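You operate a simulated robot arm through the tools that you are given. There is no shell and no other tool. Be economical: measure what you need, move in short steps, check, and stop when the job is done.

The job below is to be done with a simulated two-armed robot. You get a single attempt, and the scene is never put back.

## Task
Free the dresser socket: run the yoghurt maker from the socket on the dresser side.
Fine: maker and dresser socket off before the plug moves; side socket on after it, the maker last. Where these are worked on the way, their far stop is far enough and under half their travel is too little: switch of the yoghurt maker.

It is judged by the outcome, as a careful person would: the job done as asked, and still so three seconds after it is handed in. It fails if anything else is knocked over, pushed out of place, dropped, spilled or broken.

## Robot
Two 7-joint arms with fingered hands on one trunk, on a base that drives. Base frame: it is fixed to the floor where the robot stands at the start and does not move with it; the origin is under the middle of the robot, x ahead of it, y to its left, z up. Lengths are in mm, angles in rad, forces in N, time in s.
The left shoulder is at the start at [26, 92, 1286], the right one opposite. With the tool pointing down near the work surface each hand reaches from about 260 to 540 mm from the robot's upright axis, wherever it stands, measured 20 degrees to its own side. Places, roughly: cream spot lamp [1000, 200, 1300]; dimmer knob [700, 300, 1100]; green clip [100, 200, 900]; green spot lamp [600, 200, 1300]; hours dial [300, 100, 1000]; lamp switch [800, 300, 1100]; socket on the dresser side [200, 100, 700]; switch of the dresser socket [300, 300, 1200]; switch of the socket on the dresser side [200, 200, 700]; switch of the yoghurt maker [500, 100, 1000]; thumb screw over the cream spot lamp [1000, 200, 1400]; thumb screw over the green spot lamp [600, 200, 1400]; yoghurt maker [400, 200, 1000]. Payload 2.1 kg a hand.
The TCP of each hand is the grasp point between the finger pads, 20 mm short of the fingertips. In the tool frame z runs along the fingers and y along their closing line. Largest opening 68 mm; the body of the gripper starts 23 mm behind the TCP. The gripper is a hand of 5 fingers: y runs from the thumb to the fingers, the wrist lies at [-10, -79, -131] in the tool frame, and closing takes about 1.5 s.
Orientation is that of the tool frame in the base frame, as a unit quaternion [w, x, y, z]. With the fingers straight down and the wrist toward the robot, the tool's x, y and z point along [0, 1, 0], [1, 0, 0] and [0, 0, -1] of the base frame.

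## Interface
- The arms move only by the tool jog_arm. It takes "left_rows", "right_rows" or both (then of equal length, played together; a hand with none holds still); each is a list of rows, each a list of 7 numbers: the turn, a rotation vector about the tool's x, y, z in units of 60 degrees (1.0 is 60 degrees), then the shift along the tool's x, y, z in units of 500 mm (1.0 is 500 mm), then the opening, from 0 (shut) to 1 (fully open). In form: [[rx, ry, rz, tx, ty, tz, hand], ...]. A call has 1 to 20 rows; each row is the pose to reach, as a shift and turn from the pose commanded when the call began, along the tool's axes at that moment. A call with a number of a shift or a turn outside -1 to 1 is refused whole. A row lasts 0.2 s, in which the tool goes at most 50 mm and 0.15 rad; a call with a longer step from one row to the next is refused whole, and so is a gripper value outside its range. A pose out of reach is approached as far as the arm can. The call stops where the force on the tool passes 40 N (or 10 N more than at its start, if that is more) or the arm is blocked; 0.2 s more then pass. Each finger travels about 153 mm/s and halts on what it meets, pressing with about 25 N; the grip force reading is that of the motor and also rises with nothing between the fingers. The clock runs only during rows and for 0.2 s after the last one: add rows that repeat a pose to give the fingers time. It gives the time, the measured TCP pose, the force on the tool (base axes), the opening and the grip force at its end, in the units of the frame above (readings bear some noise), with the torque about the TCP (base axes, N m) and any sound that the robot's microphone picked up.
- Cameras (640 x 400 px; columns grow to the right, rows downward): "scene" is now at [81.4, 79.4, 1437.7]; the picture's right is [0.74, -0.68, 0.00], its down [-0.38, -0.41, -0.83] and it looks along [0.56, 0.61, -0.56] (base axes); focal length 214 px, centre (320, 200). "left" rides on the left gripper at [-54, -58, -72] in its tool frame; the picture's right is [-0.57, -0.39, 0.73], its down [0.73, -0.64, 0.23] and it looks along [0.38, 0.66, 0.65] (tool axes); focal length 226 px, centre (320, 200). "right" rides on the right gripper at [54, -58, -72] in its tool frame; the picture's right is [-0.57, 0.39, -0.73], its down [-0.73, -0.64, 0.23] and it looks along [-0.38, 0.66, 0.65] (tool axes); focal length 226 px, centre (320, 200). There is no depth. A picture from a camera that has moved, and an enlarged one, comes with that camera's place and axes in the base frame and with its lens. The place of the scene camera against the robot may be out by one fixed shift of up to 18 mm in any direction.
- snapshot(camera): a new picture of that camera. It takes no simulated time.
- raise_lower(by): slides the trunk up (or, below 0, down) by that many mm; the arms and the scene camera ride with it, the base frame stays. It gives what a move gives, with no picture.
- roll_base(legs): drives the robot by 1 to 6 legs, each [ahead, left, turn to the left] in mm, mm and rad, along the robot's own axes; the way and the turn of a leg run together, so that a leg with both is an arc; at most 1500 mm and 3.142 rad a leg. The arms and the cameras ride along, it lands a little off, and it stops where it bumps. It gives what a move gives.
- set_grasp(shape, hand): the hand has 5 fingers and takes this shape, open, in about a second: jaw (thumb against the fingers, like two jaws); tri (thumb and two fingers); tip (a fingertip pinch); poke (one finger out to press); point (the index stretched); flat (the hand flat); cup (the hand cupped); fist (a fist). The gripper value then closes the fingers along that shape, each until it touches; the sizes above hold for jaw. It gives what a move gives, with no picture.
- pan_tilt(pan, tilt): turns the head with the scene camera to pan (to the left, within 1.501 rad either way) and tilt (down, from -0.506 to 1.204), counted from straight ahead of the robot. It gives what a move gives.
- zoom(camera, box): a new picture of the part [left, top, right, bottom] of that camera's present view, enlarged. It takes no simulated time.
- close_job(): hands the job in; it is judged then, once.

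Go step by step. Nothing tells you exact positions but the pictures and the camera data: compare them with the known pose of the tool, close in by small moves and look again before you grip or let go. The budget is 120 turns and 100 pictures, counting those below and the enlarged ones. Unless the task says otherwise, let go and move clear before handing in.

The tools are called after ">>>" by a JSON object that holds its "api" and its "payload". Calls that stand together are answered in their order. jog_arm: Moves the arms, as the interface text tells. Its arguments: {"type":"object","properties":{"left_rows":{"type":"array"},"right_rows":{"type":"array"}},"required":[]} The other tools are called the same way: raise_lower (by) slides the trunk up or down; set_grasp (shape, hand) gives the hand a shape; roll_base (legs) drives the base; pan_tilt (pan, tilt) turns the head that bears the scene camera; snapshot (camera) takes a picture; zoom (camera, box) takes an enlarged picture of a part of a camera's view; close_job () hands the job in.

At the start:

```text
t: 0.0
left_ee_pos: [164.3, 192.6, 1477.8]
left_ee_rot: [0.0, 0.707, 0.707, 0.0]
left_contact_force: [-0.3, 0.7, 1.0]
left_wrist_torque: [0.02, 0.0, 0.0]
left_finger_gap: 67.7
left_grasp_force: 0.0
left_shape: jaw
right_ee_pos: [294.8, 51.5, 1391.8]
right_ee_rot: [0.0, 0.707, 0.707, 0.0]
right_contact_force: [-0.3, 0.6, 0.2]
right_wrist_torque: [0.0, 0.01, 0.01]
right_finger_gap: 67.5
right_grasp_force: 0.1
right_shape: jaw
trunk travel left (down, up): [-525.0, 379.0]
robot x, y, heading: [-2.5, 0.0, -0.0]
head pan, tilt: [0.827, 0.593]
```

scene: 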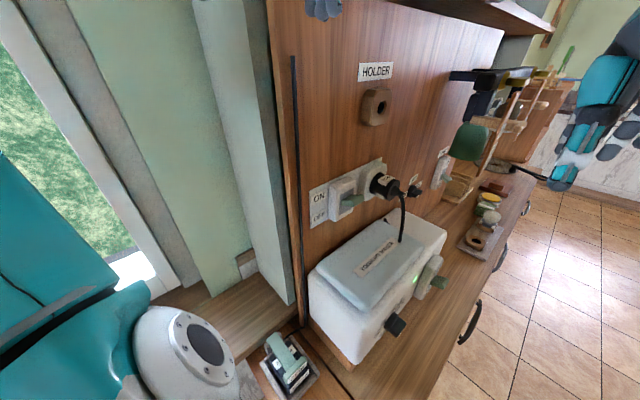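
right: 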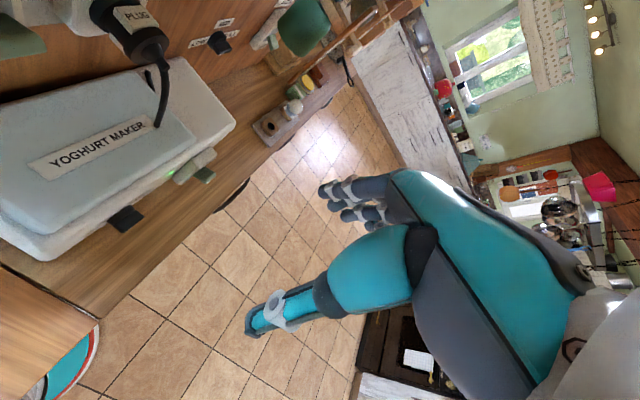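
left: 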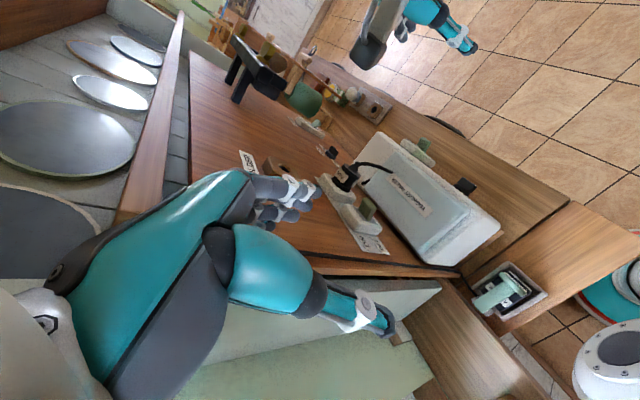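

I see the maker in front of a back panel with the plugged dresser socket above it, and the side socket is out of view, lower down. I'll look closer first.

>>> {"api": "zoom", "payload": {"camera": "scene", "box": [280, 140, 480, 265]}}

>>> {"api": "zoom", "payload": {"camera": "scene", "box": [240, 240, 480, 390]}}

>>> {"api": "pan_tilt", "payload": {"pan": 0.5, "tilt": 1.1}}

>>> {"api": "snapshot", "payload": {"camera": "scene"}}

```text
3.20 times, centred on (380, 202) of scene
camera zoom: at [81.4, 79.4, 1437.7], right [0.74, -0.68, 0.0], down [-0.38, -0.41, -0.83], along [0.56, 0.61, -0.56], focal length 686 px, centre (128, 192)
```

zoom: 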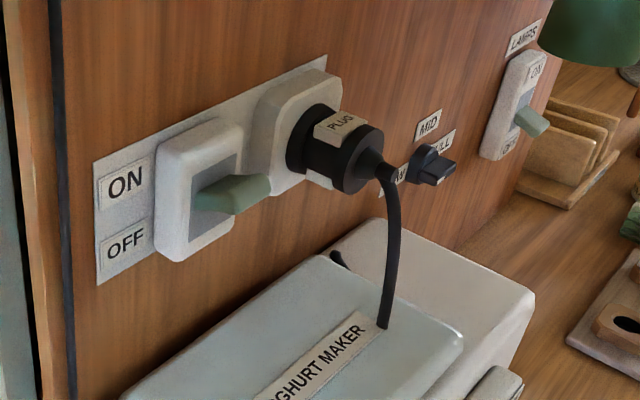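

```text
2.67 times, centred on (360, 315) of scene
camera zoom: at [81.4, 79.4, 1437.7], right [0.74, -0.68, 0.0], down [-0.38, -0.41, -0.83], along [0.56, 0.61, -0.56], focal length 572 px, centre (213, -107)
```

zoom: 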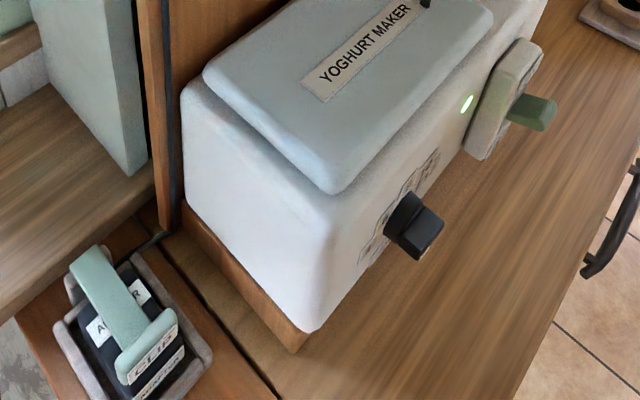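

```text
t: 0.9
left_ee_pos: [164.1, 192.5, 1478.6]
left_ee_rot: [0.001, 0.707, 0.707, -0.001]
left_contact_force: [0.0, 0.0, -0.4]
left_wrist_torque: [-0.01, 0.01, -0.03]
left_finger_gap: 67.6
left_grasp_force: 0.0
left_shape: jaw
right_ee_pos: [294.9, 50.7, 1391.4]
right_ee_rot: [0.0, 0.707, 0.707, 0.0]
right_contact_force: [-0.4, -0.4, -0.8]
right_wrist_torque: [0.0, 0.0, -0.01]
right_finger_gap: 67.2
right_grasp_force: 0.0
right_shape: jaw
trunk travel left (down, up): [-525.0, 379.0]
robot x, y, heading: [2.7, -0.6, 0.002]
head pan, tilt: [0.499, 1.1]
```

```text
94 pictures are left
camera scene: at [76.9, 44.4, 1398.5], right [0.48, -0.88, 0.0], down [-0.78, -0.43, -0.45], along [0.4, 0.22, -0.89], focal length 214 px, centre (320, 200)
```

scene: 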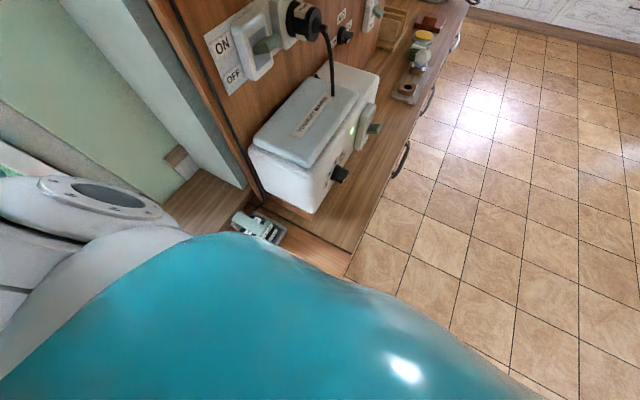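

The dresser's left side faces the robot, and a clipped part labelled "A…R" sits by it. I'll back off to see the side socket.

>>> {"api": "roll_base", "payload": {"legs": [[-450, -100, 0]]}}

>>> {"api": "pan_tilt", "payload": {"pan": 0.3, "tilt": 0.8}}

>>> {"api": "snapshot", "payload": {"camera": "scene"}}

```text
t: 3.7
left_ee_pos: [-285.3, 94.7, 1479.2]
left_ee_rot: [0.0, 0.71, 0.704, 0.001]
left_contact_force: [0.0, 0.1, 0.2]
left_wrist_torque: [0.02, -0.01, 0.0]
left_finger_gap: 67.7
left_grasp_force: 0.1
left_shape: jaw
right_ee_pos: [-156.1, -46.0, 1393.7]
right_ee_rot: [0.0, 0.709, 0.705, 0.0]
right_contact_force: [0.0, 0.2, -0.2]
right_wrist_torque: [0.0, -0.01, -0.04]
right_finger_gap: 67.8
right_grasp_force: 0.0
right_shape: jaw
trunk travel left (down, up): [-525.0, 379.0]
robot x, y, heading: [-453.5, -98.0, 0.004]
head pan, tilt: [0.499, 1.1]
```

```text
t: 4.5
left_ee_pos: [-285.2, 94.7, 1479.6]
left_ee_rot: [0.0, 0.709, 0.705, 0.0]
left_contact_force: [0.9, -0.5, 0.8]
left_wrist_torque: [0.01, -0.04, -0.02]
left_finger_gap: 67.8
left_grasp_force: 0.2
left_shape: jaw
right_ee_pos: [-157.3, -46.5, 1392.1]
right_ee_rot: [0.0, 0.709, 0.705, 0.0]
right_contact_force: [-0.5, 0.0, 0.0]
right_wrist_torque: [0.0, -0.02, 0.01]
right_finger_gap: 67.3
right_grasp_force: 0.1
right_shape: jaw
trunk travel left (down, up): [-525.0, 379.0]
robot x, y, heading: [-449.1, -94.5, -0.003]
head pan, tilt: [0.3, 0.799]
```

```text
93 pictures are left
camera scene: at [-353.1, -59.1, 1420.1], right [0.29, -0.96, 0.0], down [-0.69, -0.21, -0.7], along [0.67, 0.2, -0.72], focal length 214 px, centre (320, 200)
```

scene: 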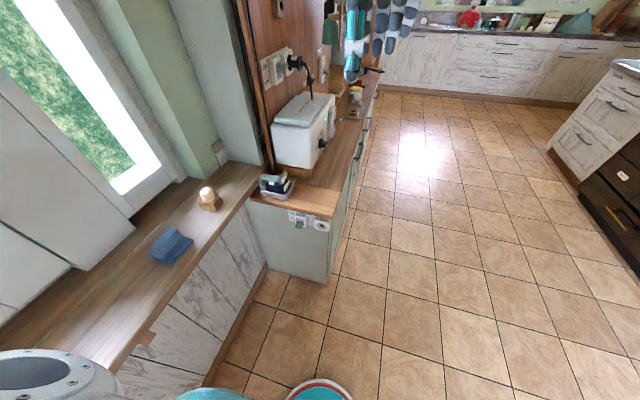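

The side socket is near the dresser's top edge on its near side. I'll zoom in on it.

>>> {"api": "zoom", "payload": {"camera": "scene", "box": [240, 165, 350, 240]}}

>>> {"api": "zoom", "payload": {"camera": "scene", "box": [240, 30, 390, 180]}}

>>> {"api": "raise_lower", "payload": {"by": -350}}

>>> {"api": "pan_tilt", "payload": {"pan": 0.3, "tilt": 0.45}}

>>> {"api": "snapshot", "payload": {"camera": "scene"}}

```text
5.33 times, centred on (295, 202) of scene
camera zoom: at [-353.1, -59.1, 1420.1], right [0.29, -0.96, 0.0], down [-0.69, -0.21, -0.7], along [0.67, 0.2, -0.72], focal length 1144 px, centre (453, 187)
```

zoom: 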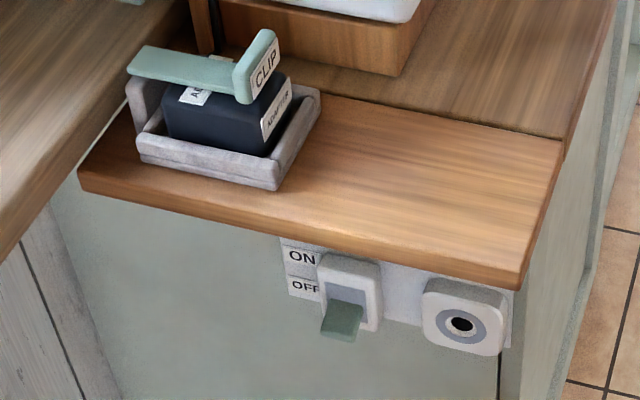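

```text
2.67 times, centred on (315, 105) of scene
camera zoom: at [-353.1, -59.1, 1420.1], right [0.29, -0.96, 0.0], down [-0.69, -0.21, -0.7], along [0.67, 0.2, -0.72], focal length 572 px, centre (333, 453)
```

zoom: 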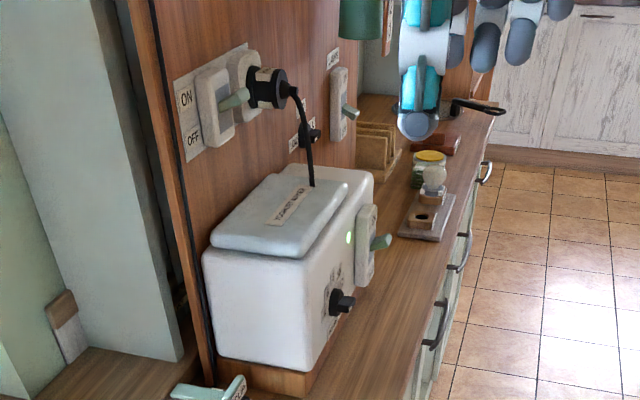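

```text
t: 7.9
left_ee_pos: [-285.9, 94.0, 1128.6]
left_ee_rot: [0.0, 0.709, 0.705, 0.0]
left_contact_force: [-0.3, 0.0, 0.7]
left_wrist_torque: [0.03, 0.01, 0.02]
left_finger_gap: 67.6
left_grasp_force: 0.1
left_shape: jaw
right_ee_pos: [-155.5, -47.8, 1042.4]
right_ee_rot: [0.0, 0.709, 0.705, 0.0]
right_contact_force: [-0.9, 0.2, 0.2]
right_wrist_torque: [0.01, 0.01, 0.01]
right_finger_gap: 67.9
right_grasp_force: 0.0
right_shape: jaw
trunk travel left (down, up): [-175.0, 729.0]
robot x, y, heading: [-457.0, -97.5, -0.01]
head pan, tilt: [0.3, 0.799]
```

```text
t: 8.8
left_ee_pos: [-285.0, 96.3, 1128.9]
left_ee_rot: [-0.001, 0.71, 0.704, 0.0]
left_contact_force: [-0.2, 0.2, -0.4]
left_wrist_torque: [0.0, -0.03, 0.02]
left_finger_gap: 67.5
left_grasp_force: 0.0
left_shape: jaw
right_ee_pos: [-156.1, -46.6, 1040.9]
right_ee_rot: [0.0, 0.71, 0.705, 0.0]
right_contact_force: [0.1, -0.6, 0.2]
right_wrist_torque: [-0.01, 0.0, -0.02]
right_finger_gap: 67.5
right_grasp_force: 0.1
right_shape: jaw
trunk travel left (down, up): [-175.0, 729.0]
robot x, y, heading: [-450.4, -94.1, -0.01]
head pan, tilt: [0.3, 0.45]
```

```text
90 pictures are left
camera scene: at [-293.5, -56.3, 1097.5], right [0.29, -0.96, 0.0], down [-0.42, -0.13, -0.9], along [0.86, 0.26, -0.44], focal length 214 px, centre (320, 200)
```

scene: 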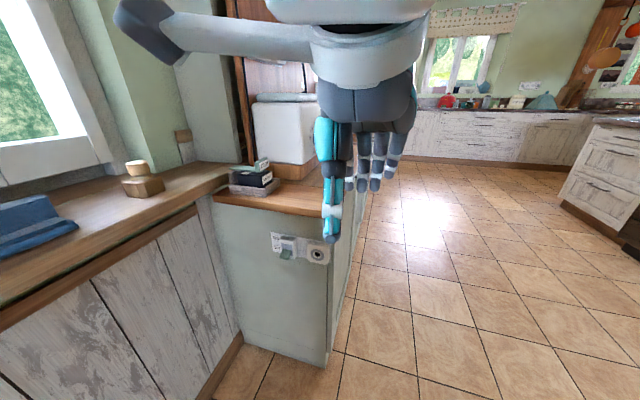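

I'll zoom in on the socket and the adapter from here.

>>> {"api": "zoom", "payload": {"camera": "scene", "box": [220, 140, 340, 215]}}

>>> {"api": "zoom", "payload": {"camera": "scene", "box": [260, 220, 340, 270]}}

```text
5.33 times, centred on (280, 178) of scene
camera zoom: at [-293.5, -56.3, 1097.5], right [0.29, -0.96, 0.0], down [-0.42, -0.13, -0.9], along [0.86, 0.26, -0.44], focal length 1144 px, centre (533, 320)
```

zoom: 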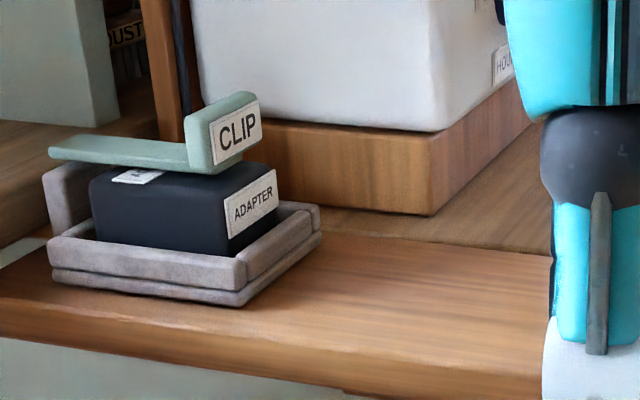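

```text
8.00 times, centred on (300, 245) of scene
camera zoom: at [-293.5, -56.3, 1097.5], right [0.29, -0.96, 0.0], down [-0.42, -0.13, -0.9], along [0.86, 0.26, -0.44], focal length 1716 px, centre (480, -160)
```

zoom: 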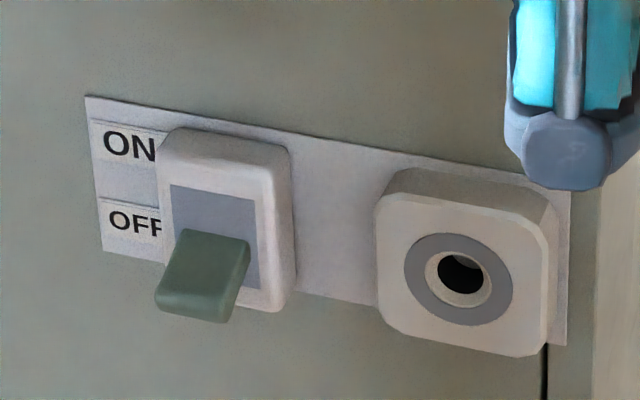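

Triangulating, I get the plug at about [418,258,1226], the maker lever at [488,110,1012], the dresser switch lever at [328,247,1242] and the side socket at [214,102,647]. I'll drive round to the dresser's front, facing it.

>>> {"api": "roll_base", "payload": {"legs": [[0, -370, 0], [810, 0, 0], [0, 0, 1.571]]}}

>>> {"api": "raise_lower", "payload": {"by": 250}}

>>> {"api": "pan_tilt", "payload": {"pan": -0.1, "tilt": 0.4}}

>>> {"api": "snapshot", "payload": {"camera": "scene"}}

```text
t: 18.8
left_ee_pos: [153.3, -299.0, 1129.4]
left_ee_rot: [0.0, 0.013, 1.0, 0.0]
left_contact_force: [0.0, -0.4, -0.2]
left_wrist_torque: [0.01, 0.03, 0.01]
left_finger_gap: 67.7
left_grasp_force: 0.0
left_shape: jaw
right_ee_pos: [298.5, -172.7, 1042.2]
right_ee_rot: [0.0, 0.014, 1.0, -0.001]
right_contact_force: [-0.7, 0.7, -0.1]
right_wrist_torque: [-0.01, -0.02, -0.01]
right_finger_gap: 67.5
right_grasp_force: 0.0
right_shape: jaw
trunk travel left (down, up): [-175.0, 729.0]
robot x, y, heading: [337.5, -468.9, 1.546]
head pan, tilt: [0.3, 0.45]
```

```text
t: 21.3
left_ee_pos: [154.1, -298.1, 1379.3]
left_ee_rot: [0.001, 0.013, 1.0, 0.0]
left_contact_force: [0.1, 0.1, -0.1]
left_wrist_torque: [-0.03, 0.0, 0.0]
left_finger_gap: 67.8
left_grasp_force: 0.0
left_shape: jaw
right_ee_pos: [297.5, -171.6, 1292.1]
right_ee_rot: [0.001, 0.013, 1.0, 0.001]
right_contact_force: [-0.6, 0.3, 0.6]
right_wrist_torque: [0.02, -0.01, 0.02]
right_finger_gap: 67.8
right_grasp_force: 0.0
right_shape: jaw
trunk travel left (down, up): [-425.0, 479.0]
robot x, y, heading: [342.2, -464.1, 1.545]
head pan, tilt: [0.3, 0.45]
```

```text
t: 22.2
left_ee_pos: [154.4, -298.6, 1378.8]
left_ee_rot: [0.0, 0.012, 1.0, 0.0]
left_contact_force: [0.7, 1.1, 0.0]
left_wrist_torque: [-0.02, 0.02, -0.01]
left_finger_gap: 67.8
left_grasp_force: 0.0
left_shape: jaw
right_ee_pos: [298.3, -171.4, 1291.8]
right_ee_rot: [0.0, 0.013, 1.0, 0.0]
right_contact_force: [0.2, -0.4, 0.5]
right_wrist_torque: [0.0, -0.04, 0.0]
right_finger_gap: 67.7
right_grasp_force: 0.1
right_shape: jaw
trunk travel left (down, up): [-425.0, 479.0]
robot x, y, heading: [338.9, -465.2, 1.541]
head pan, tilt: [-0.099, 0.4]
```

```text
87 pictures are left
camera scene: at [356.5, -334.9, 1354.9], right [0.99, -0.12, 0.0], down [-0.05, -0.39, -0.92], along [0.11, 0.91, -0.39], focal length 214 px, centre (320, 200)
```

scene: 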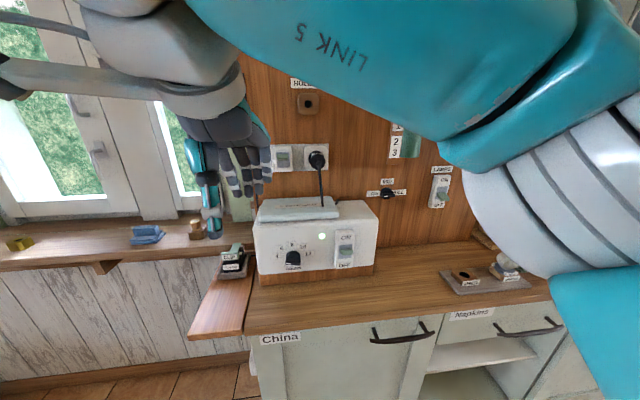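

>>> {"api": "zoom", "payload": {"camera": "scene", "box": [240, 190, 400, 290]}}

>>> {"api": "zoom", "payload": {"camera": "scene", "box": [230, 80, 390, 180]}}

```text
4.00 times, centred on (320, 240) of scene
camera zoom: at [356.5, -334.9, 1354.9], right [0.99, -0.12, 0.0], down [-0.05, -0.39, -0.92], along [0.11, 0.91, -0.39], focal length 858 px, centre (320, 40)
```

zoom: 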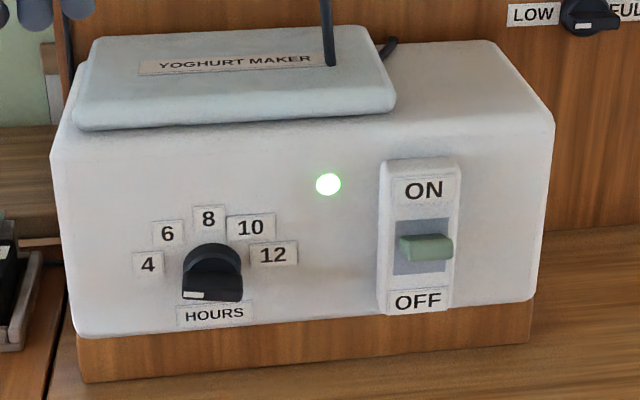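

```text
4.00 times, centred on (310, 130) of scene
camera zoom: at [356.5, -334.9, 1354.9], right [0.99, -0.12, 0.0], down [-0.05, -0.39, -0.92], along [0.11, 0.91, -0.39], focal length 858 px, centre (360, 480)
```

zoom: 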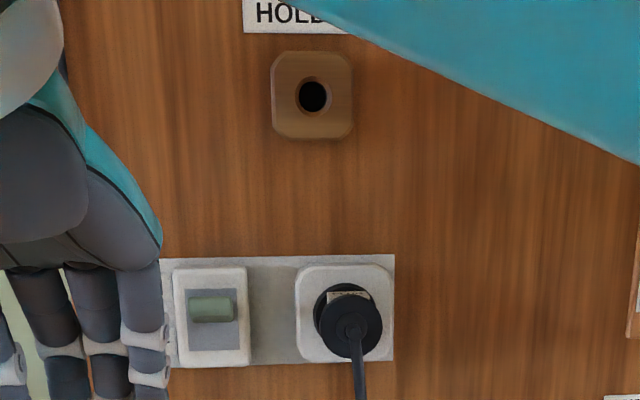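

The maker (light on) and dresser socket switch both stand at ON, and there is a HOLDER above. I'll turn the right hand so its fingers point forward.

>>> {"api": "jog_arm", "payload": {"right_rows": [[-0.14, 0, 0, -0.04, 0.03, 0, 1], [-0.28, 0, 0, -0.08, 0.06, 0, 1], [-0.42, 0, 0, -0.12, 0.09, 0, 1], [-0.56, 0, 0, -0.16, 0.12, 0, 1], [-0.7, 0, 0, -0.2, 0.15, 0, 1], [-0.84, 0, 0, -0.25, 0.18, 0, 1], [-0.98, 0, 0, -0.3, 0.2, 0, 1]]}}

>>> {"api": "jog_arm", "payload": {"right_rows": [[-0.13, 0, 0, 0, 0, 0, 1], [-0.26, 0, 0, 0, 0, 0, 1], [-0.39, 0, 0, 0, 0, 0, 1], [-0.52, 0, 0, 0, 0, 0, 0.5], [-0.52, 0, 0, 0, 0, 0, 0], [-0.52, 0, 0, 0, 0, 0, 0], [-0.52, 0, 0, 0, 0, 0, 0]]}}

>>> {"api": "snapshot", "payload": {"camera": "scene"}}

>>> {"api": "snapshot", "payload": {"camera": "right"}}

```text
t: 23.8
left_ee_pos: [154.7, -297.8, 1380.0]
left_ee_rot: [0.0, 0.013, 1.0, 0.0]
left_contact_force: [-0.6, -0.4, -0.3]
left_wrist_torque: [0.0, -0.01, 0.03]
left_finger_gap: 67.7
left_grasp_force: 0.1
left_shape: jaw
right_ee_pos: [451.8, -74.7, 1291.1]
right_ee_rot: [0.006, 0.011, 0.871, 0.491]
right_contact_force: [0.8, 0.1, 0.1]
right_wrist_torque: [0.01, 0.02, 0.0]
right_finger_gap: 67.7
right_grasp_force: 0.1
right_shape: jaw
trunk travel left (down, up): [-425.0, 479.0]
robot x, y, heading: [342.8, -466.3, 1.542]
head pan, tilt: [-0.099, 0.4]
```

```text
t: 25.4
left_ee_pos: [153.3, -299.6, 1378.9]
left_ee_rot: [0.0, 0.012, 1.0, 0.0]
left_contact_force: [-0.1, -0.7, 0.5]
left_wrist_torque: [0.0, 0.01, 0.0]
left_finger_gap: 67.7
left_grasp_force: 0.1
left_shape: jaw
right_ee_pos: [451.4, -75.0, 1292.4]
right_ee_rot: [0.006, 0.011, 0.854, 0.52]
right_contact_force: [0.1, 0.3, -0.3]
right_wrist_torque: [0.0, -0.02, 0.01]
right_finger_gap: 0.1
right_grasp_force: 25.1
right_shape: jaw
right hand out of reach, approached as far as the arm can: row 1, 2, 3, 4, 5, 6, 7
trunk travel left (down, up): [-425.0, 479.0]
robot x, y, heading: [342.5, -466.7, 1.541]
head pan, tilt: [-0.099, 0.4]
```

```text
84 pictures are left
camera scene: at [356.7, -334.9, 1354.9], right [0.99, -0.12, 0.0], down [-0.05, -0.39, -0.92], along [0.11, 0.91, -0.39], focal length 214 px, centre (320, 200)
```

scene: 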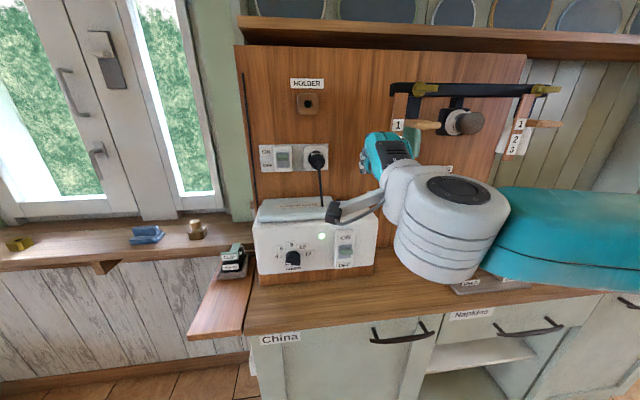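

```text
83 pictures are left
camera right: at [395.3, -163.3, 1271.5], right [0.55, -0.48, 0.68], down [0.73, -0.11, -0.67], along [0.4, 0.87, 0.29], focal length 226 px, centre (320, 200)
```

right: 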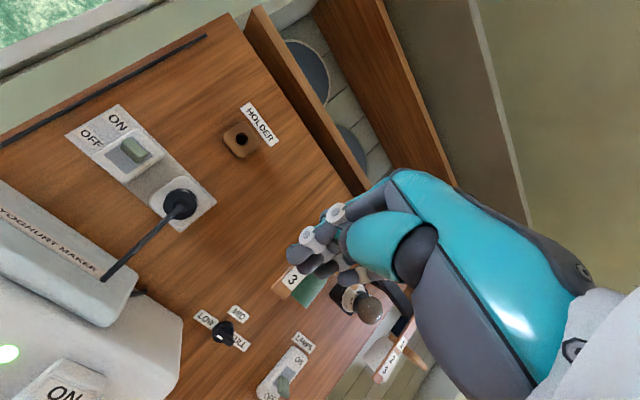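

The wrist hit a limit about 27° short of level. I'll roll the hand (thumb to the right) as the plug grip needs, and level it in that attitude.

>>> {"api": "jog_arm", "payload": {"right_rows": [[0, 0, -0.14, 0, 0, 0, 1], [0, 0, -0.28, 0, 0, 0, 1], [0, 0, -0.42, 0, 0, 0, 1], [0, 0, -0.56, 0, 0, 0, 1], [0, 0, -0.7, 0, 0, 0, 1], [0, 0, -0.84, 0, 0, 0, 1], [0, 0, -0.98, 0, 0, 0, 1], [0, 0, -0.98, 0, 0, 0, 1]]}}

>>> {"api": "jog_arm", "payload": {"right_rows": [[0, 0, -0.13, 0, 0, 0, 1], [0, 0, -0.26, 0, 0, 0, 1], [0, 0, -0.39, 0, 0, 0, 1], [0, 0, -0.52, 0, 0, 0, 1], [0, 0, -0.52, 0, 0, 0, 1]]}}

```text
t: 27.2
left_ee_pos: [153.3, -298.1, 1379.0]
left_ee_rot: [0.001, 0.013, 1.0, 0.0]
left_contact_force: [0.7, 0.4, 0.7]
left_wrist_torque: [-0.02, -0.02, 0.0]
left_finger_gap: 67.8
left_grasp_force: 0.0
left_shape: jaw
right_ee_pos: [450.8, -76.0, 1290.5]
right_ee_rot: [0.261, -0.41, 0.75, 0.45]
right_contact_force: [0.0, 0.3, -0.3]
right_wrist_torque: [0.01, 0.04, 0.02]
right_finger_gap: 67.8
right_grasp_force: 0.2
right_shape: jaw
trunk travel left (down, up): [-425.0, 479.0]
robot x, y, heading: [339.1, -469.0, 1.543]
head pan, tilt: [-0.099, 0.4]
```

```text
t: 28.4
left_ee_pos: [153.3, -298.5, 1379.5]
left_ee_rot: [0.0, 0.013, 1.0, 0.0]
left_contact_force: [-0.2, -0.2, -0.4]
left_wrist_torque: [0.02, 0.02, 0.0]
left_finger_gap: 67.3
left_grasp_force: 0.2
left_shape: jaw
right_ee_pos: [395.2, -110.7, 1248.6]
right_ee_rot: [0.373, -0.595, 0.611, 0.365]
right_contact_force: [0.2, 0.1, 1.1]
right_wrist_torque: [0.01, -0.02, -0.03]
right_finger_gap: 67.6
right_grasp_force: 0.1
right_shape: jaw
right hand out of reach, approached as far as the arm can: row 2, 3, 4, 5
trunk travel left (down, up): [-425.0, 479.0]
robot x, y, heading: [339.6, -468.7, 1.546]
head pan, tilt: [-0.099, 0.4]
```

>>> {"api": "jog_arm", "payload": {"right_rows": [[0, -0.12, 0, 0, 0, 0, 1], [0, -0.24, 0, 0, 0, 0, 1], [0, -0.36, 0, 0, 0, 0, 1], [0, -0.455, 0, 0, 0, 0, 1], [0, -0.455, 0, 0, 0, 0, 1]]}}

>>> {"api": "snapshot", "payload": {"camera": "scene"}}

>>> {"api": "snapshot", "payload": {"camera": "right"}}

```text
t: 29.6
left_ee_pos: [153.8, -298.6, 1379.1]
left_ee_rot: [0.0, 0.012, 1.0, 0.0]
left_contact_force: [-0.6, 1.0, 1.0]
left_wrist_torque: [-0.01, -0.03, 0.03]
left_finger_gap: 67.7
left_grasp_force: 0.1
left_shape: jaw
right_ee_pos: [392.9, -110.4, 1250.9]
right_ee_rot: [0.507, -0.493, 0.506, 0.494]
right_contact_force: [-0.2, -0.1, -0.8]
right_wrist_torque: [-0.01, 0.04, -0.02]
right_finger_gap: 67.5
right_grasp_force: 0.0
right_shape: jaw
trunk travel left (down, up): [-425.0, 479.0]
robot x, y, heading: [339.4, -469.4, 1.544]
head pan, tilt: [-0.099, 0.4]
```

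```text
82 pictures are left
camera scene: at [356.7, -334.9, 1354.9], right [0.99, -0.12, 0.0], down [-0.05, -0.39, -0.92], along [0.11, 0.91, -0.39], focal length 214 px, centre (320, 200)
```

scene: 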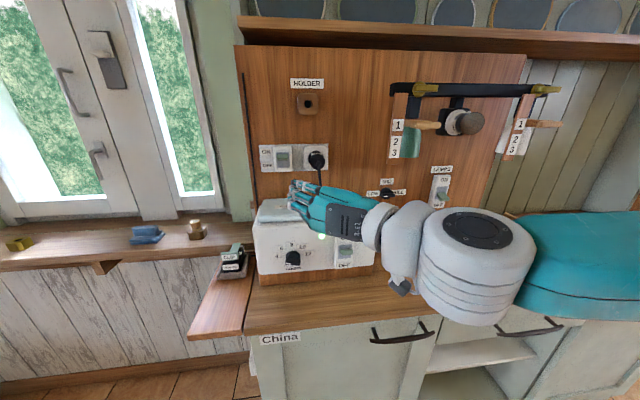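

```text
81 pictures are left
camera right: at [449.7, -183.1, 1194.8], right [-0.41, -0.72, 0.57], down [0.65, 0.21, 0.73], along [-0.65, 0.66, 0.38], focal length 226 px, centre (320, 200)
```

right: 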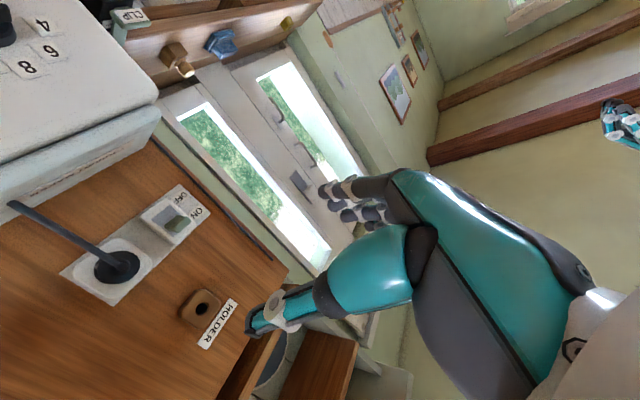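

Level now. I'll try the poke shape for the levers and look at it.

>>> {"api": "set_grasp", "payload": {"hand": "right", "shape": "poke"}}

>>> {"api": "snapshot", "payload": {"camera": "right"}}

>>> {"api": "zoom", "payload": {"camera": "scene", "box": [260, 160, 420, 260]}}

```text
t: 30.5
left_ee_pos: [153.5, -298.2, 1377.9]
left_ee_rot: [0.001, 0.012, 1.0, 0.0]
left_contact_force: [-0.3, -0.5, -1.2]
left_wrist_torque: [-0.01, -0.04, -0.02]
left_finger_gap: 67.7
left_grasp_force: 0.0
left_shape: jaw
right_ee_pos: [391.6, -110.0, 1250.4]
right_ee_rot: [0.506, -0.494, 0.506, 0.493]
right_contact_force: [0.3, -0.3, -0.3]
right_wrist_torque: [0.01, 0.01, -0.04]
right_finger_gap: 0.0
right_grasp_force: 0.0
right_shape: poke
trunk travel left (down, up): [-425.0, 479.0]
robot x, y, heading: [338.4, -465.0, 1.544]
head pan, tilt: [-0.099, 0.4]
```

```text
80 pictures are left
camera right: at [449.7, -183.1, 1194.7], right [-0.41, -0.72, 0.57], down [0.65, 0.21, 0.73], along [-0.65, 0.66, 0.38], focal length 226 px, centre (320, 200)
```

right: 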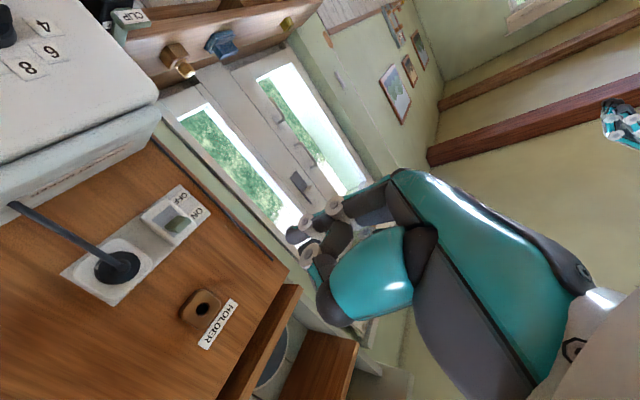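

```text
4.00 times, centred on (340, 210) of scene
camera zoom: at [356.7, -334.9, 1354.9], right [0.99, -0.12, 0.0], down [-0.05, -0.39, -0.92], along [0.11, 0.91, -0.39], focal length 858 px, centre (240, 160)
```

zoom: 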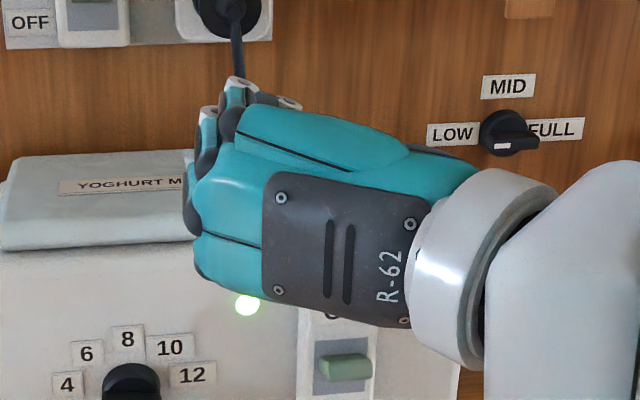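

>>> {"api": "set_grasp", "payload": {"hand": "right", "shape": "point"}}

>>> {"api": "snapshot", "payload": {"camera": "right"}}

>>> {"api": "zoom", "payload": {"camera": "scene", "box": [240, 160, 400, 260]}}

```text
t: 31.4
left_ee_pos: [154.6, -299.0, 1378.0]
left_ee_rot: [0.001, 0.012, 1.0, 0.0]
left_contact_force: [0.1, 0.3, -0.1]
left_wrist_torque: [-0.01, -0.03, -0.01]
left_finger_gap: 67.8
left_grasp_force: 0.1
left_shape: jaw
right_ee_pos: [391.1, -109.6, 1250.0]
right_ee_rot: [0.506, -0.494, 0.506, 0.494]
right_contact_force: [0.3, -0.6, 0.4]
right_wrist_torque: [-0.01, -0.03, -0.01]
right_finger_gap: 0.2
right_grasp_force: 0.0
right_shape: point
trunk travel left (down, up): [-425.0, 479.0]
robot x, y, heading: [343.0, -466.7, 1.547]
head pan, tilt: [-0.099, 0.4]
```

```text
78 pictures are left
camera right: at [449.7, -183.1, 1194.7], right [-0.41, -0.72, 0.57], down [0.65, 0.21, 0.73], along [-0.65, 0.66, 0.38], focal length 226 px, centre (320, 200)
```

right: 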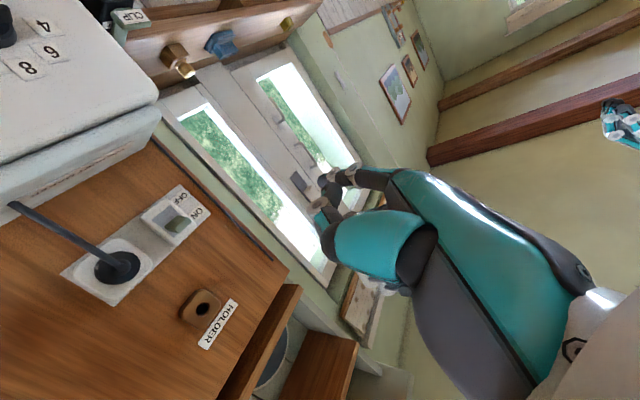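

```text
4.00 times, centred on (320, 210) of scene
camera zoom: at [356.7, -334.9, 1354.9], right [0.99, -0.12, 0.0], down [-0.05, -0.39, -0.92], along [0.11, 0.91, -0.39], focal length 858 px, centre (320, 160)
```

zoom: 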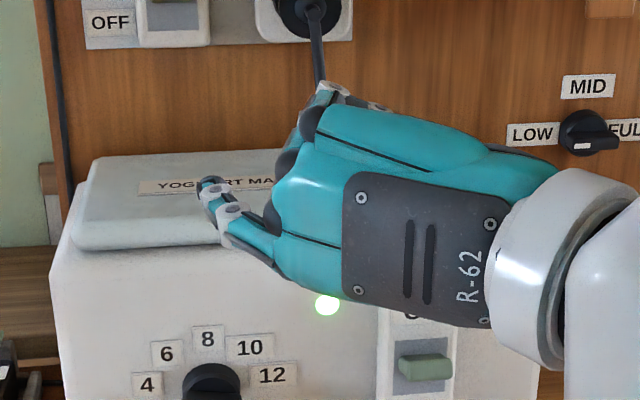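

>>> {"api": "set_grasp", "payload": {"hand": "right", "shape": "jaw"}}

>>> {"api": "jog_arm", "payload": {"right_rows": [[0, 0, 0, 0, 0, 0, 0.5], [0, 0, 0, 0, 0, 0, 0], [0, 0, 0, 0, 0, 0, 0], [0, 0, 0, 0, 0, 0, 0], [0, 0, 0, 0, 0, 0, 0], [0, 0, 0, 0, 0, 0, 0]]}}

>>> {"api": "snapshot", "payload": {"camera": "right"}}

>>> {"api": "zoom", "payload": {"camera": "scene", "box": [240, 160, 400, 260]}}

```text
t: 32.3
left_ee_pos: [153.7, -298.5, 1378.6]
left_ee_rot: [0.0, 0.012, 1.0, 0.001]
left_contact_force: [0.3, -0.3, 0.3]
left_wrist_torque: [-0.02, 0.0, -0.04]
left_finger_gap: 67.8
left_grasp_force: 0.0
left_shape: jaw
right_ee_pos: [392.9, -108.9, 1250.8]
right_ee_rot: [0.507, -0.493, 0.507, 0.493]
right_contact_force: [-0.4, -0.6, -0.4]
right_wrist_torque: [-0.03, 0.01, -0.01]
right_finger_gap: 67.7
right_grasp_force: 0.1
right_shape: jaw
trunk travel left (down, up): [-425.0, 479.0]
robot x, y, heading: [341.0, -469.3, 1.541]
head pan, tilt: [-0.099, 0.4]
```

```text
t: 33.7
left_ee_pos: [154.1, -298.0, 1379.0]
left_ee_rot: [-0.001, 0.012, 1.0, 0.0]
left_contact_force: [-0.2, 0.0, -0.3]
left_wrist_torque: [-0.02, -0.03, 0.0]
left_finger_gap: 67.7
left_grasp_force: 0.1
left_shape: jaw
right_ee_pos: [391.4, -110.3, 1250.5]
right_ee_rot: [0.507, -0.494, 0.506, 0.493]
right_contact_force: [-0.2, -0.8, -0.4]
right_wrist_torque: [-0.01, -0.01, 0.03]
right_finger_gap: 0.0
right_grasp_force: 25.0
right_shape: jaw
trunk travel left (down, up): [-425.0, 479.0]
robot x, y, heading: [347.0, -468.1, 1.54]
head pan, tilt: [-0.099, 0.4]
```

```text
76 pictures are left
camera right: at [449.7, -183.1, 1194.7], right [-0.41, -0.72, 0.57], down [0.65, 0.21, 0.73], along [-0.65, 0.66, 0.38], focal length 226 px, centre (320, 200)
```

right: 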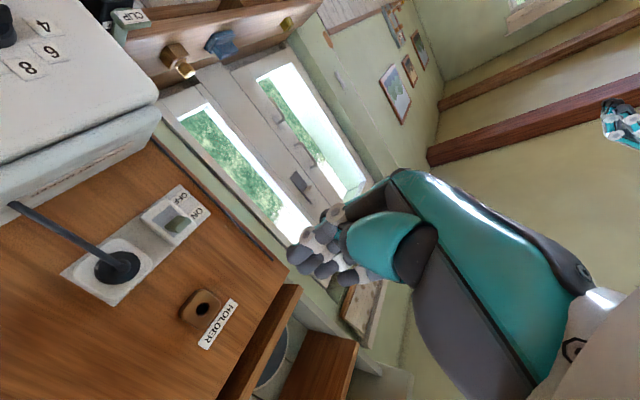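

```text
4.00 times, centred on (320, 210) of scene
camera zoom: at [356.7, -334.9, 1354.9], right [0.99, -0.12, 0.0], down [-0.05, -0.39, -0.92], along [0.11, 0.91, -0.39], focal length 858 px, centre (320, 160)
```

zoom: 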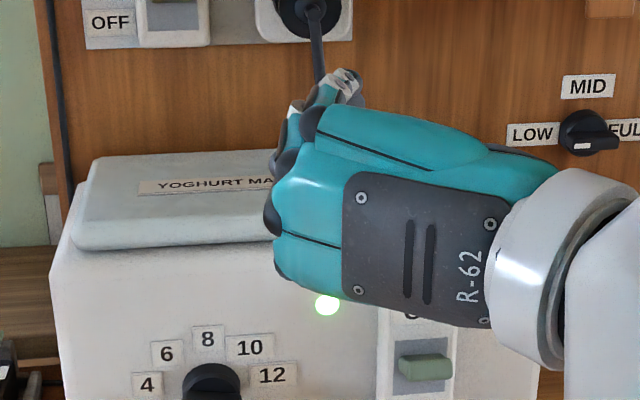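

Scene and hand cameras agree well: plug [420,259,1223], dresser lever [327,247,1232]. I'll drive closer and lower to face the maker switch with an open jaw, to pinch its lever.

>>> {"api": "roll_base", "payload": {"legs": [[160, -85, 0.03]]}}

>>> {"api": "raise_lower", "payload": {"by": -235}}

>>> {"api": "jog_arm", "payload": {"right_rows": [[0, 0, 0, 0, 0, 0, 1], [0, 0, 0, 0, 0, 0, 1], [0, 0, 0, 0, 0, 0, 1]]}}

>>> {"api": "snapshot", "payload": {"camera": "right"}}

>>> {"api": "snapshot", "payload": {"camera": "scene"}}

```text
t: 35.2
left_ee_pos: [237.0, -143.7, 1379.4]
left_ee_rot: [0.0, -0.002, 1.0, 0.0]
left_contact_force: [0.1, 0.2, -0.2]
left_wrist_torque: [-0.02, 0.0, 0.03]
left_finger_gap: 67.9
left_grasp_force: 0.1
left_shape: jaw
right_ee_pos: [468.9, 50.4, 1250.2]
right_ee_rot: [0.5, -0.5, 0.5, 0.5]
right_contact_force: [0.1, 0.3, 0.2]
right_wrist_torque: [0.02, -0.01, -0.01]
right_finger_gap: 0.1
right_grasp_force: 24.4
right_shape: jaw
trunk travel left (down, up): [-425.0, 479.0]
robot x, y, heading: [431.4, -308.6, 1.574]
head pan, tilt: [-0.099, 0.4]
```

```text
t: 37.7
left_ee_pos: [235.5, -145.0, 1143.4]
left_ee_rot: [0.0, -0.001, 1.0, 0.0]
left_contact_force: [-0.8, 0.0, 0.6]
left_wrist_torque: [0.0, -0.02, 0.0]
left_finger_gap: 67.9
left_grasp_force: 0.0
left_shape: jaw
right_ee_pos: [468.9, 49.4, 1016.0]
right_ee_rot: [0.501, -0.5, 0.499, 0.5]
right_contact_force: [0.5, -0.2, 1.0]
right_wrist_torque: [0.0, 0.01, -0.04]
right_finger_gap: 0.0
right_grasp_force: 24.8
right_shape: jaw
trunk travel left (down, up): [-190.0, 714.0]
robot x, y, heading: [427.5, -310.7, 1.567]
head pan, tilt: [-0.099, 0.4]
```

```text
t: 38.5
left_ee_pos: [235.8, -145.0, 1143.7]
left_ee_rot: [-0.001, -0.001, 1.0, 0.0]
left_contact_force: [-0.2, 0.3, -0.1]
left_wrist_torque: [-0.01, -0.01, -0.02]
left_finger_gap: 67.8
left_grasp_force: 0.0
left_shape: jaw
right_ee_pos: [469.1, 48.9, 1016.1]
right_ee_rot: [0.5, -0.5, 0.5, 0.5]
right_contact_force: [-0.2, 0.1, -0.3]
right_wrist_torque: [-0.02, 0.0, -0.03]
right_finger_gap: 67.6
right_grasp_force: 0.1
right_shape: jaw
trunk travel left (down, up): [-190.0, 714.0]
robot x, y, heading: [429.3, -307.7, 1.573]
head pan, tilt: [-0.099, 0.4]
```

```text
74 pictures are left
camera right: at [528.9, -21.9, 959.7], right [-0.39, -0.73, 0.57], down [0.64, 0.23, 0.73], along [-0.66, 0.65, 0.38], focal length 226 px, centre (320, 200)
```

right: 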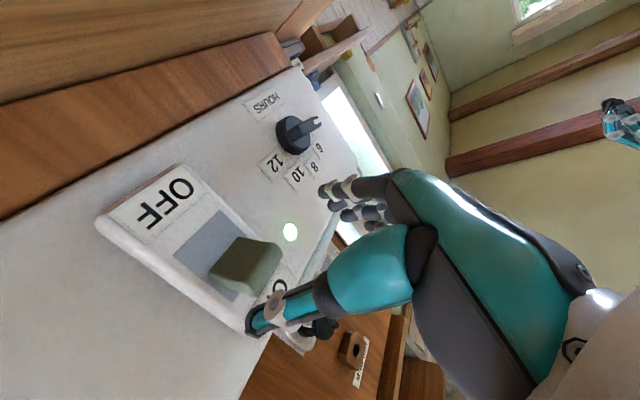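

```text
73 pictures are left
camera scene: at [440.3, -139.1, 1117.6], right [1.0, -0.1, 0.0], down [-0.04, -0.39, -0.92], along [0.09, 0.92, -0.39], focal length 214 px, centre (320, 200)
```

scene: 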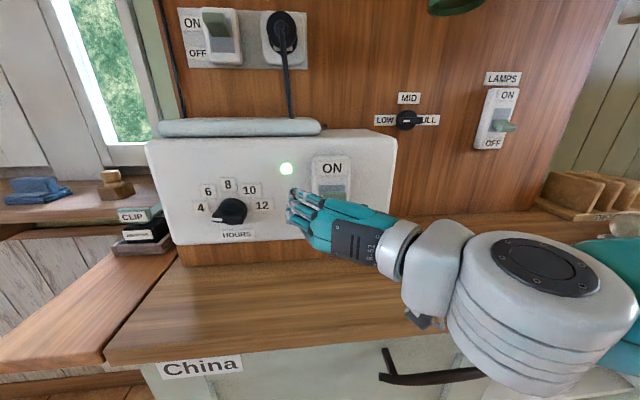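

>>> {"api": "jog_arm", "payload": {"right_rows": [[0, 0, 0, -0.012, -0.018, 0.0, 1], [0, 0, 0, -0.012, -0.018, 0.03, 1], [0, 0, 0, -0.012, -0.018, 0.06, 1], [0, 0, 0, -0.012, -0.018, 0.084, 1], [0, 0, 0, -0.012, -0.018, 0.084, 1]]}}

>>> {"api": "snapshot", "payload": {"camera": "right"}}

>>> {"api": "zoom", "payload": {"camera": "scene", "box": [260, 130, 420, 230]}}

```text
t: 39.7
left_ee_pos: [236.6, -144.2, 1143.2]
left_ee_rot: [0.0, -0.001, 1.0, 0.001]
left_contact_force: [0.0, 0.3, -1.2]
left_wrist_torque: [0.02, -0.02, 0.01]
left_finger_gap: 67.5
left_grasp_force: 0.1
left_shape: jaw
right_ee_pos: [478.9, 90.9, 1020.8]
right_ee_rot: [-0.5, 0.5, -0.5, -0.5]
right_contact_force: [-0.3, -0.2, 1.0]
right_wrist_torque: [-0.01, 0.0, 0.01]
right_finger_gap: 67.7
right_grasp_force: 0.1
right_shape: jaw
trunk travel left (down, up): [-190.0, 714.0]
robot x, y, heading: [425.9, -309.1, 1.573]
head pan, tilt: [-0.099, 0.4]
```

```text
72 pictures are left
camera right: at [538.5, 19.6, 965.9], right [-0.39, -0.73, 0.57], down [0.64, 0.23, 0.73], along [-0.66, 0.65, 0.38], focal length 226 px, centre (320, 200)
```

right: 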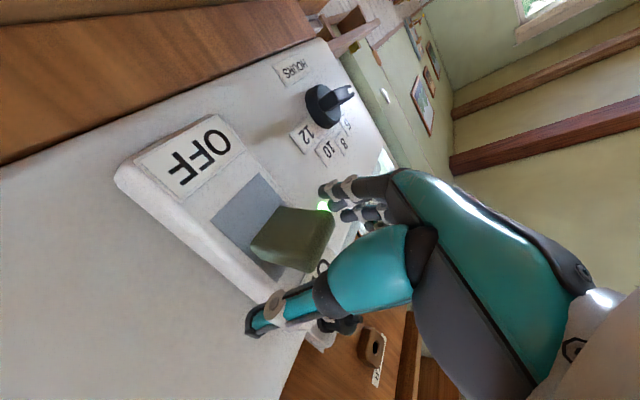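

```text
4.00 times, centred on (340, 180) of scene
camera zoom: at [440.3, -139.0, 1117.5], right [1.0, -0.1, 0.0], down [-0.04, -0.39, -0.92], along [0.09, 0.92, -0.39], focal length 858 px, centre (240, 280)
```

zoom: 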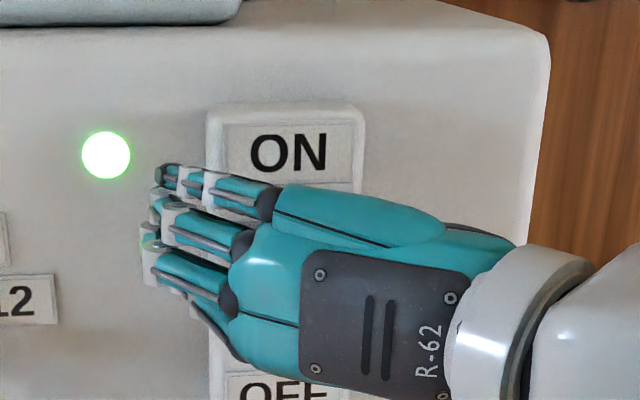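

The lever lies between thumb and fingers. Closing on it, then moving down.

>>> {"api": "jog_arm", "payload": {"right_rows": [[0, 0, 0, 0, 0, 0, 0.6], [0, 0, 0, 0, 0, 0, 0.2], [0, 0, 0, 0, 0, 0, 0.2], [0, 0, 0, 0, 0, 0, 0], [0, 0, 0, 0, 0, 0, 0], [0, 0, 0, 0, 0, 0, 0]]}}

>>> {"api": "snapshot", "payload": {"camera": "right"}}

```text
t: 41.1
left_ee_pos: [235.6, -144.9, 1144.2]
left_ee_rot: [0.0, -0.001, 1.0, 0.0]
left_contact_force: [-0.1, -0.5, 0.5]
left_wrist_torque: [0.03, 0.0, -0.01]
left_finger_gap: 67.6
left_grasp_force: 0.0
left_shape: jaw
right_ee_pos: [478.6, 91.3, 1021.0]
right_ee_rot: [-0.5, 0.5, -0.5, -0.5]
right_contact_force: [-1.1, -0.5, -0.3]
right_wrist_torque: [0.01, -0.02, -0.03]
right_finger_gap: 1.1
right_grasp_force: 25.3
right_shape: jaw
trunk travel left (down, up): [-190.0, 714.0]
robot x, y, heading: [428.7, -311.8, 1.567]
head pan, tilt: [-0.099, 0.4]
```

```text
70 pictures are left
camera right: at [538.5, 19.5, 966.0], right [-0.39, -0.73, 0.57], down [0.64, 0.23, 0.73], along [-0.66, 0.65, 0.38], focal length 226 px, centre (320, 200)
```

right: 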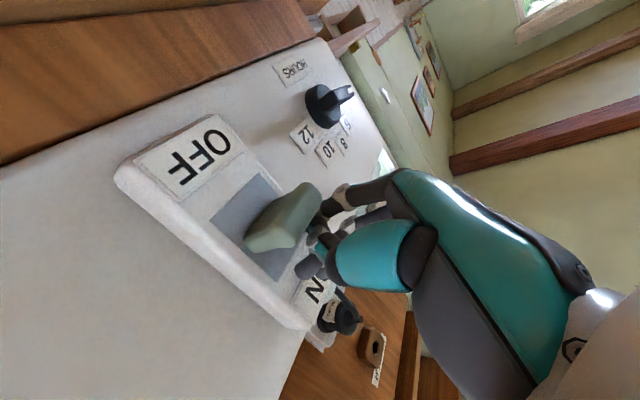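

The fingers closed just above the lever; pushing down with them works as well.

>>> {"api": "jog_arm", "payload": {"right_rows": [[0, 0, 0, 0.01, 0, 0, 0], [0, 0, 0, 0.02, 0, 0, 0], [0, 0, 0, 0.03, 0, 0, 0], [0, 0, 0, 0.04, 0, 0, 0], [0, 0, 0, 0.05, 0, 0, 0], [0, 0, 0, 0.06, 0, 0, 0]]}}

>>> {"api": "snapshot", "payload": {"camera": "right"}}

```text
t: 42.5
left_ee_pos: [237.6, -144.9, 1144.2]
left_ee_rot: [0.001, -0.001, 1.0, 0.0]
left_contact_force: [-0.1, -0.2, 0.2]
left_wrist_torque: [0.03, 0.01, 0.0]
left_finger_gap: 67.7
left_grasp_force: 0.1
left_shape: jaw
right_ee_pos: [479.5, 90.8, 1010.2]
right_ee_rot: [0.499, -0.5, 0.501, 0.5]
right_contact_force: [0.7, -0.6, 10.3]
right_wrist_torque: [0.24, 0.11, 0.02]
right_finger_gap: 0.8
right_grasp_force: 25.2
right_shape: jaw
right hand out of reach, approached as far as the arm can: row 4, 5, 6
trunk travel left (down, up): [-190.0, 714.0]
robot x, y, heading: [425.2, -310.6, 1.572]
head pan, tilt: [-0.099, 0.4]
```

```text
69 pictures are left
camera right: at [539.2, 18.3, 954.3], right [-0.39, -0.73, 0.57], down [0.64, 0.23, 0.73], along [-0.66, 0.65, 0.38], focal length 226 px, centre (320, 200)
```

right: 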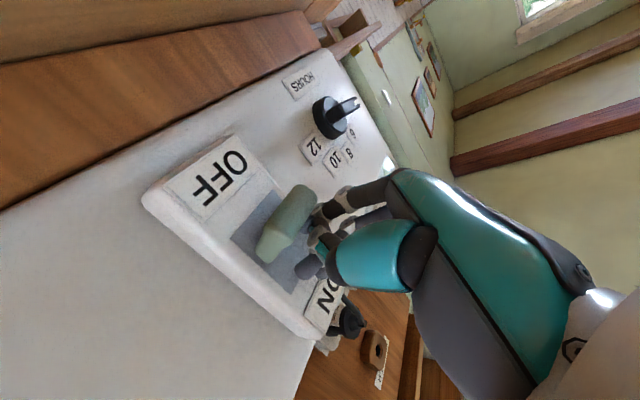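

The arm is at its low limit, so I'll lower the trunk instead.

>>> {"api": "raise_lower", "payload": {"by": -12}}

>>> {"api": "snapshot", "payload": {"camera": "right"}}

```text
t: 42.9
left_ee_pos: [235.4, -145.7, 1135.1]
left_ee_rot: [0.001, -0.001, 1.0, 0.001]
left_contact_force: [0.1, -0.1, 0.4]
left_wrist_torque: [-0.02, 0.03, -0.01]
left_finger_gap: 67.7
left_grasp_force: 0.0
left_shape: jaw
right_ee_pos: [480.5, 88.9, 1006.8]
right_ee_rot: [0.504, -0.495, 0.496, 0.505]
right_contact_force: [-0.3, -9.5, 19.2]
right_wrist_torque: [0.34, 0.23, 0.1]
right_finger_gap: 0.8
right_grasp_force: 25.0
right_shape: jaw
trunk travel left (down, up): [-181.0, 723.0]
robot x, y, heading: [428.3, -309.4, 1.573]
head pan, tilt: [-0.099, 0.4]
stopped: the force on the tool passed its limit (the readings are from after the stop); the commanded pose is now the measured one
```

```text
68 pictures are left
camera right: at [539.3, 17.9, 949.5], right [-0.39, -0.74, 0.55], down [0.64, 0.22, 0.74], along [-0.66, 0.64, 0.39], focal length 226 px, centre (320, 200)
```

right: 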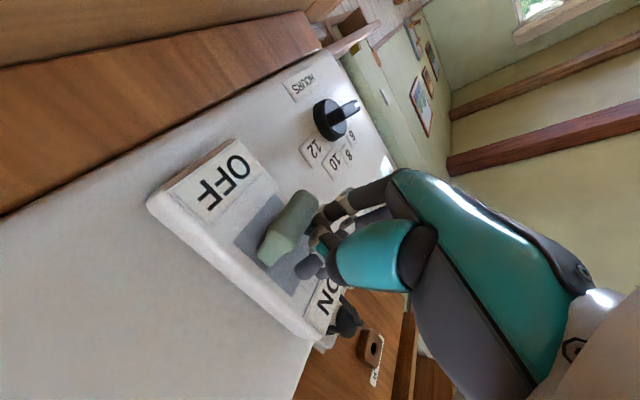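

>>> {"api": "zoom", "payload": {"camera": "scene", "box": [260, 130, 420, 230]}}

>>> {"api": "zoom", "payload": {"camera": "right", "box": [140, 120, 420, 320]}}

```text
4.00 times, centred on (340, 180) of scene
camera zoom: at [440.3, -139.6, 1108.8], right [1.0, -0.1, 0.0], down [-0.04, -0.39, -0.92], along [0.09, 0.92, -0.39], focal length 858 px, centre (240, 280)
```

zoom: 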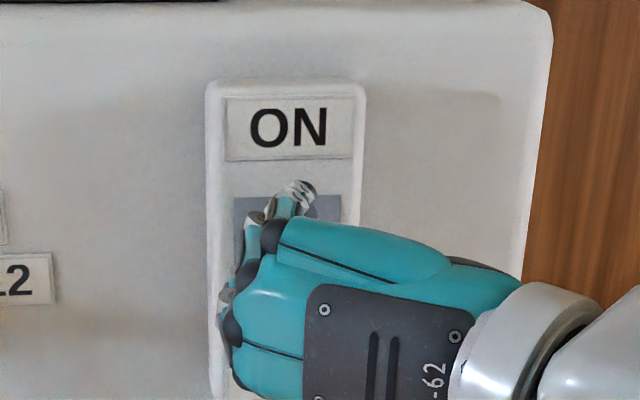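

```text
2.00 times, centred on (280, 220) of right
camera zoom: at [539.3, 17.9, 949.5], right [-0.39, -0.74, 0.55], down [0.64, 0.22, 0.74], along [-0.66, 0.64, 0.39], focal length 452 px, centre (400, 160)
```

zoom: 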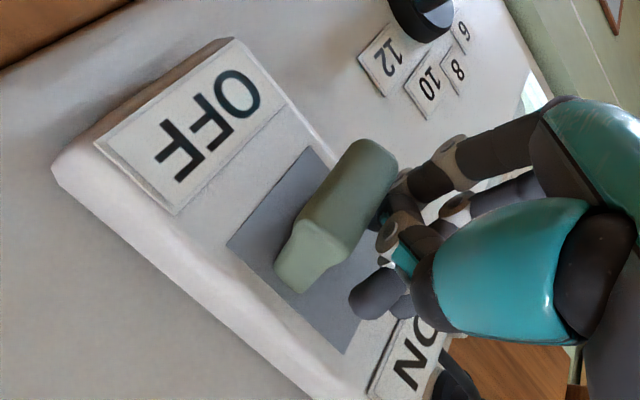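

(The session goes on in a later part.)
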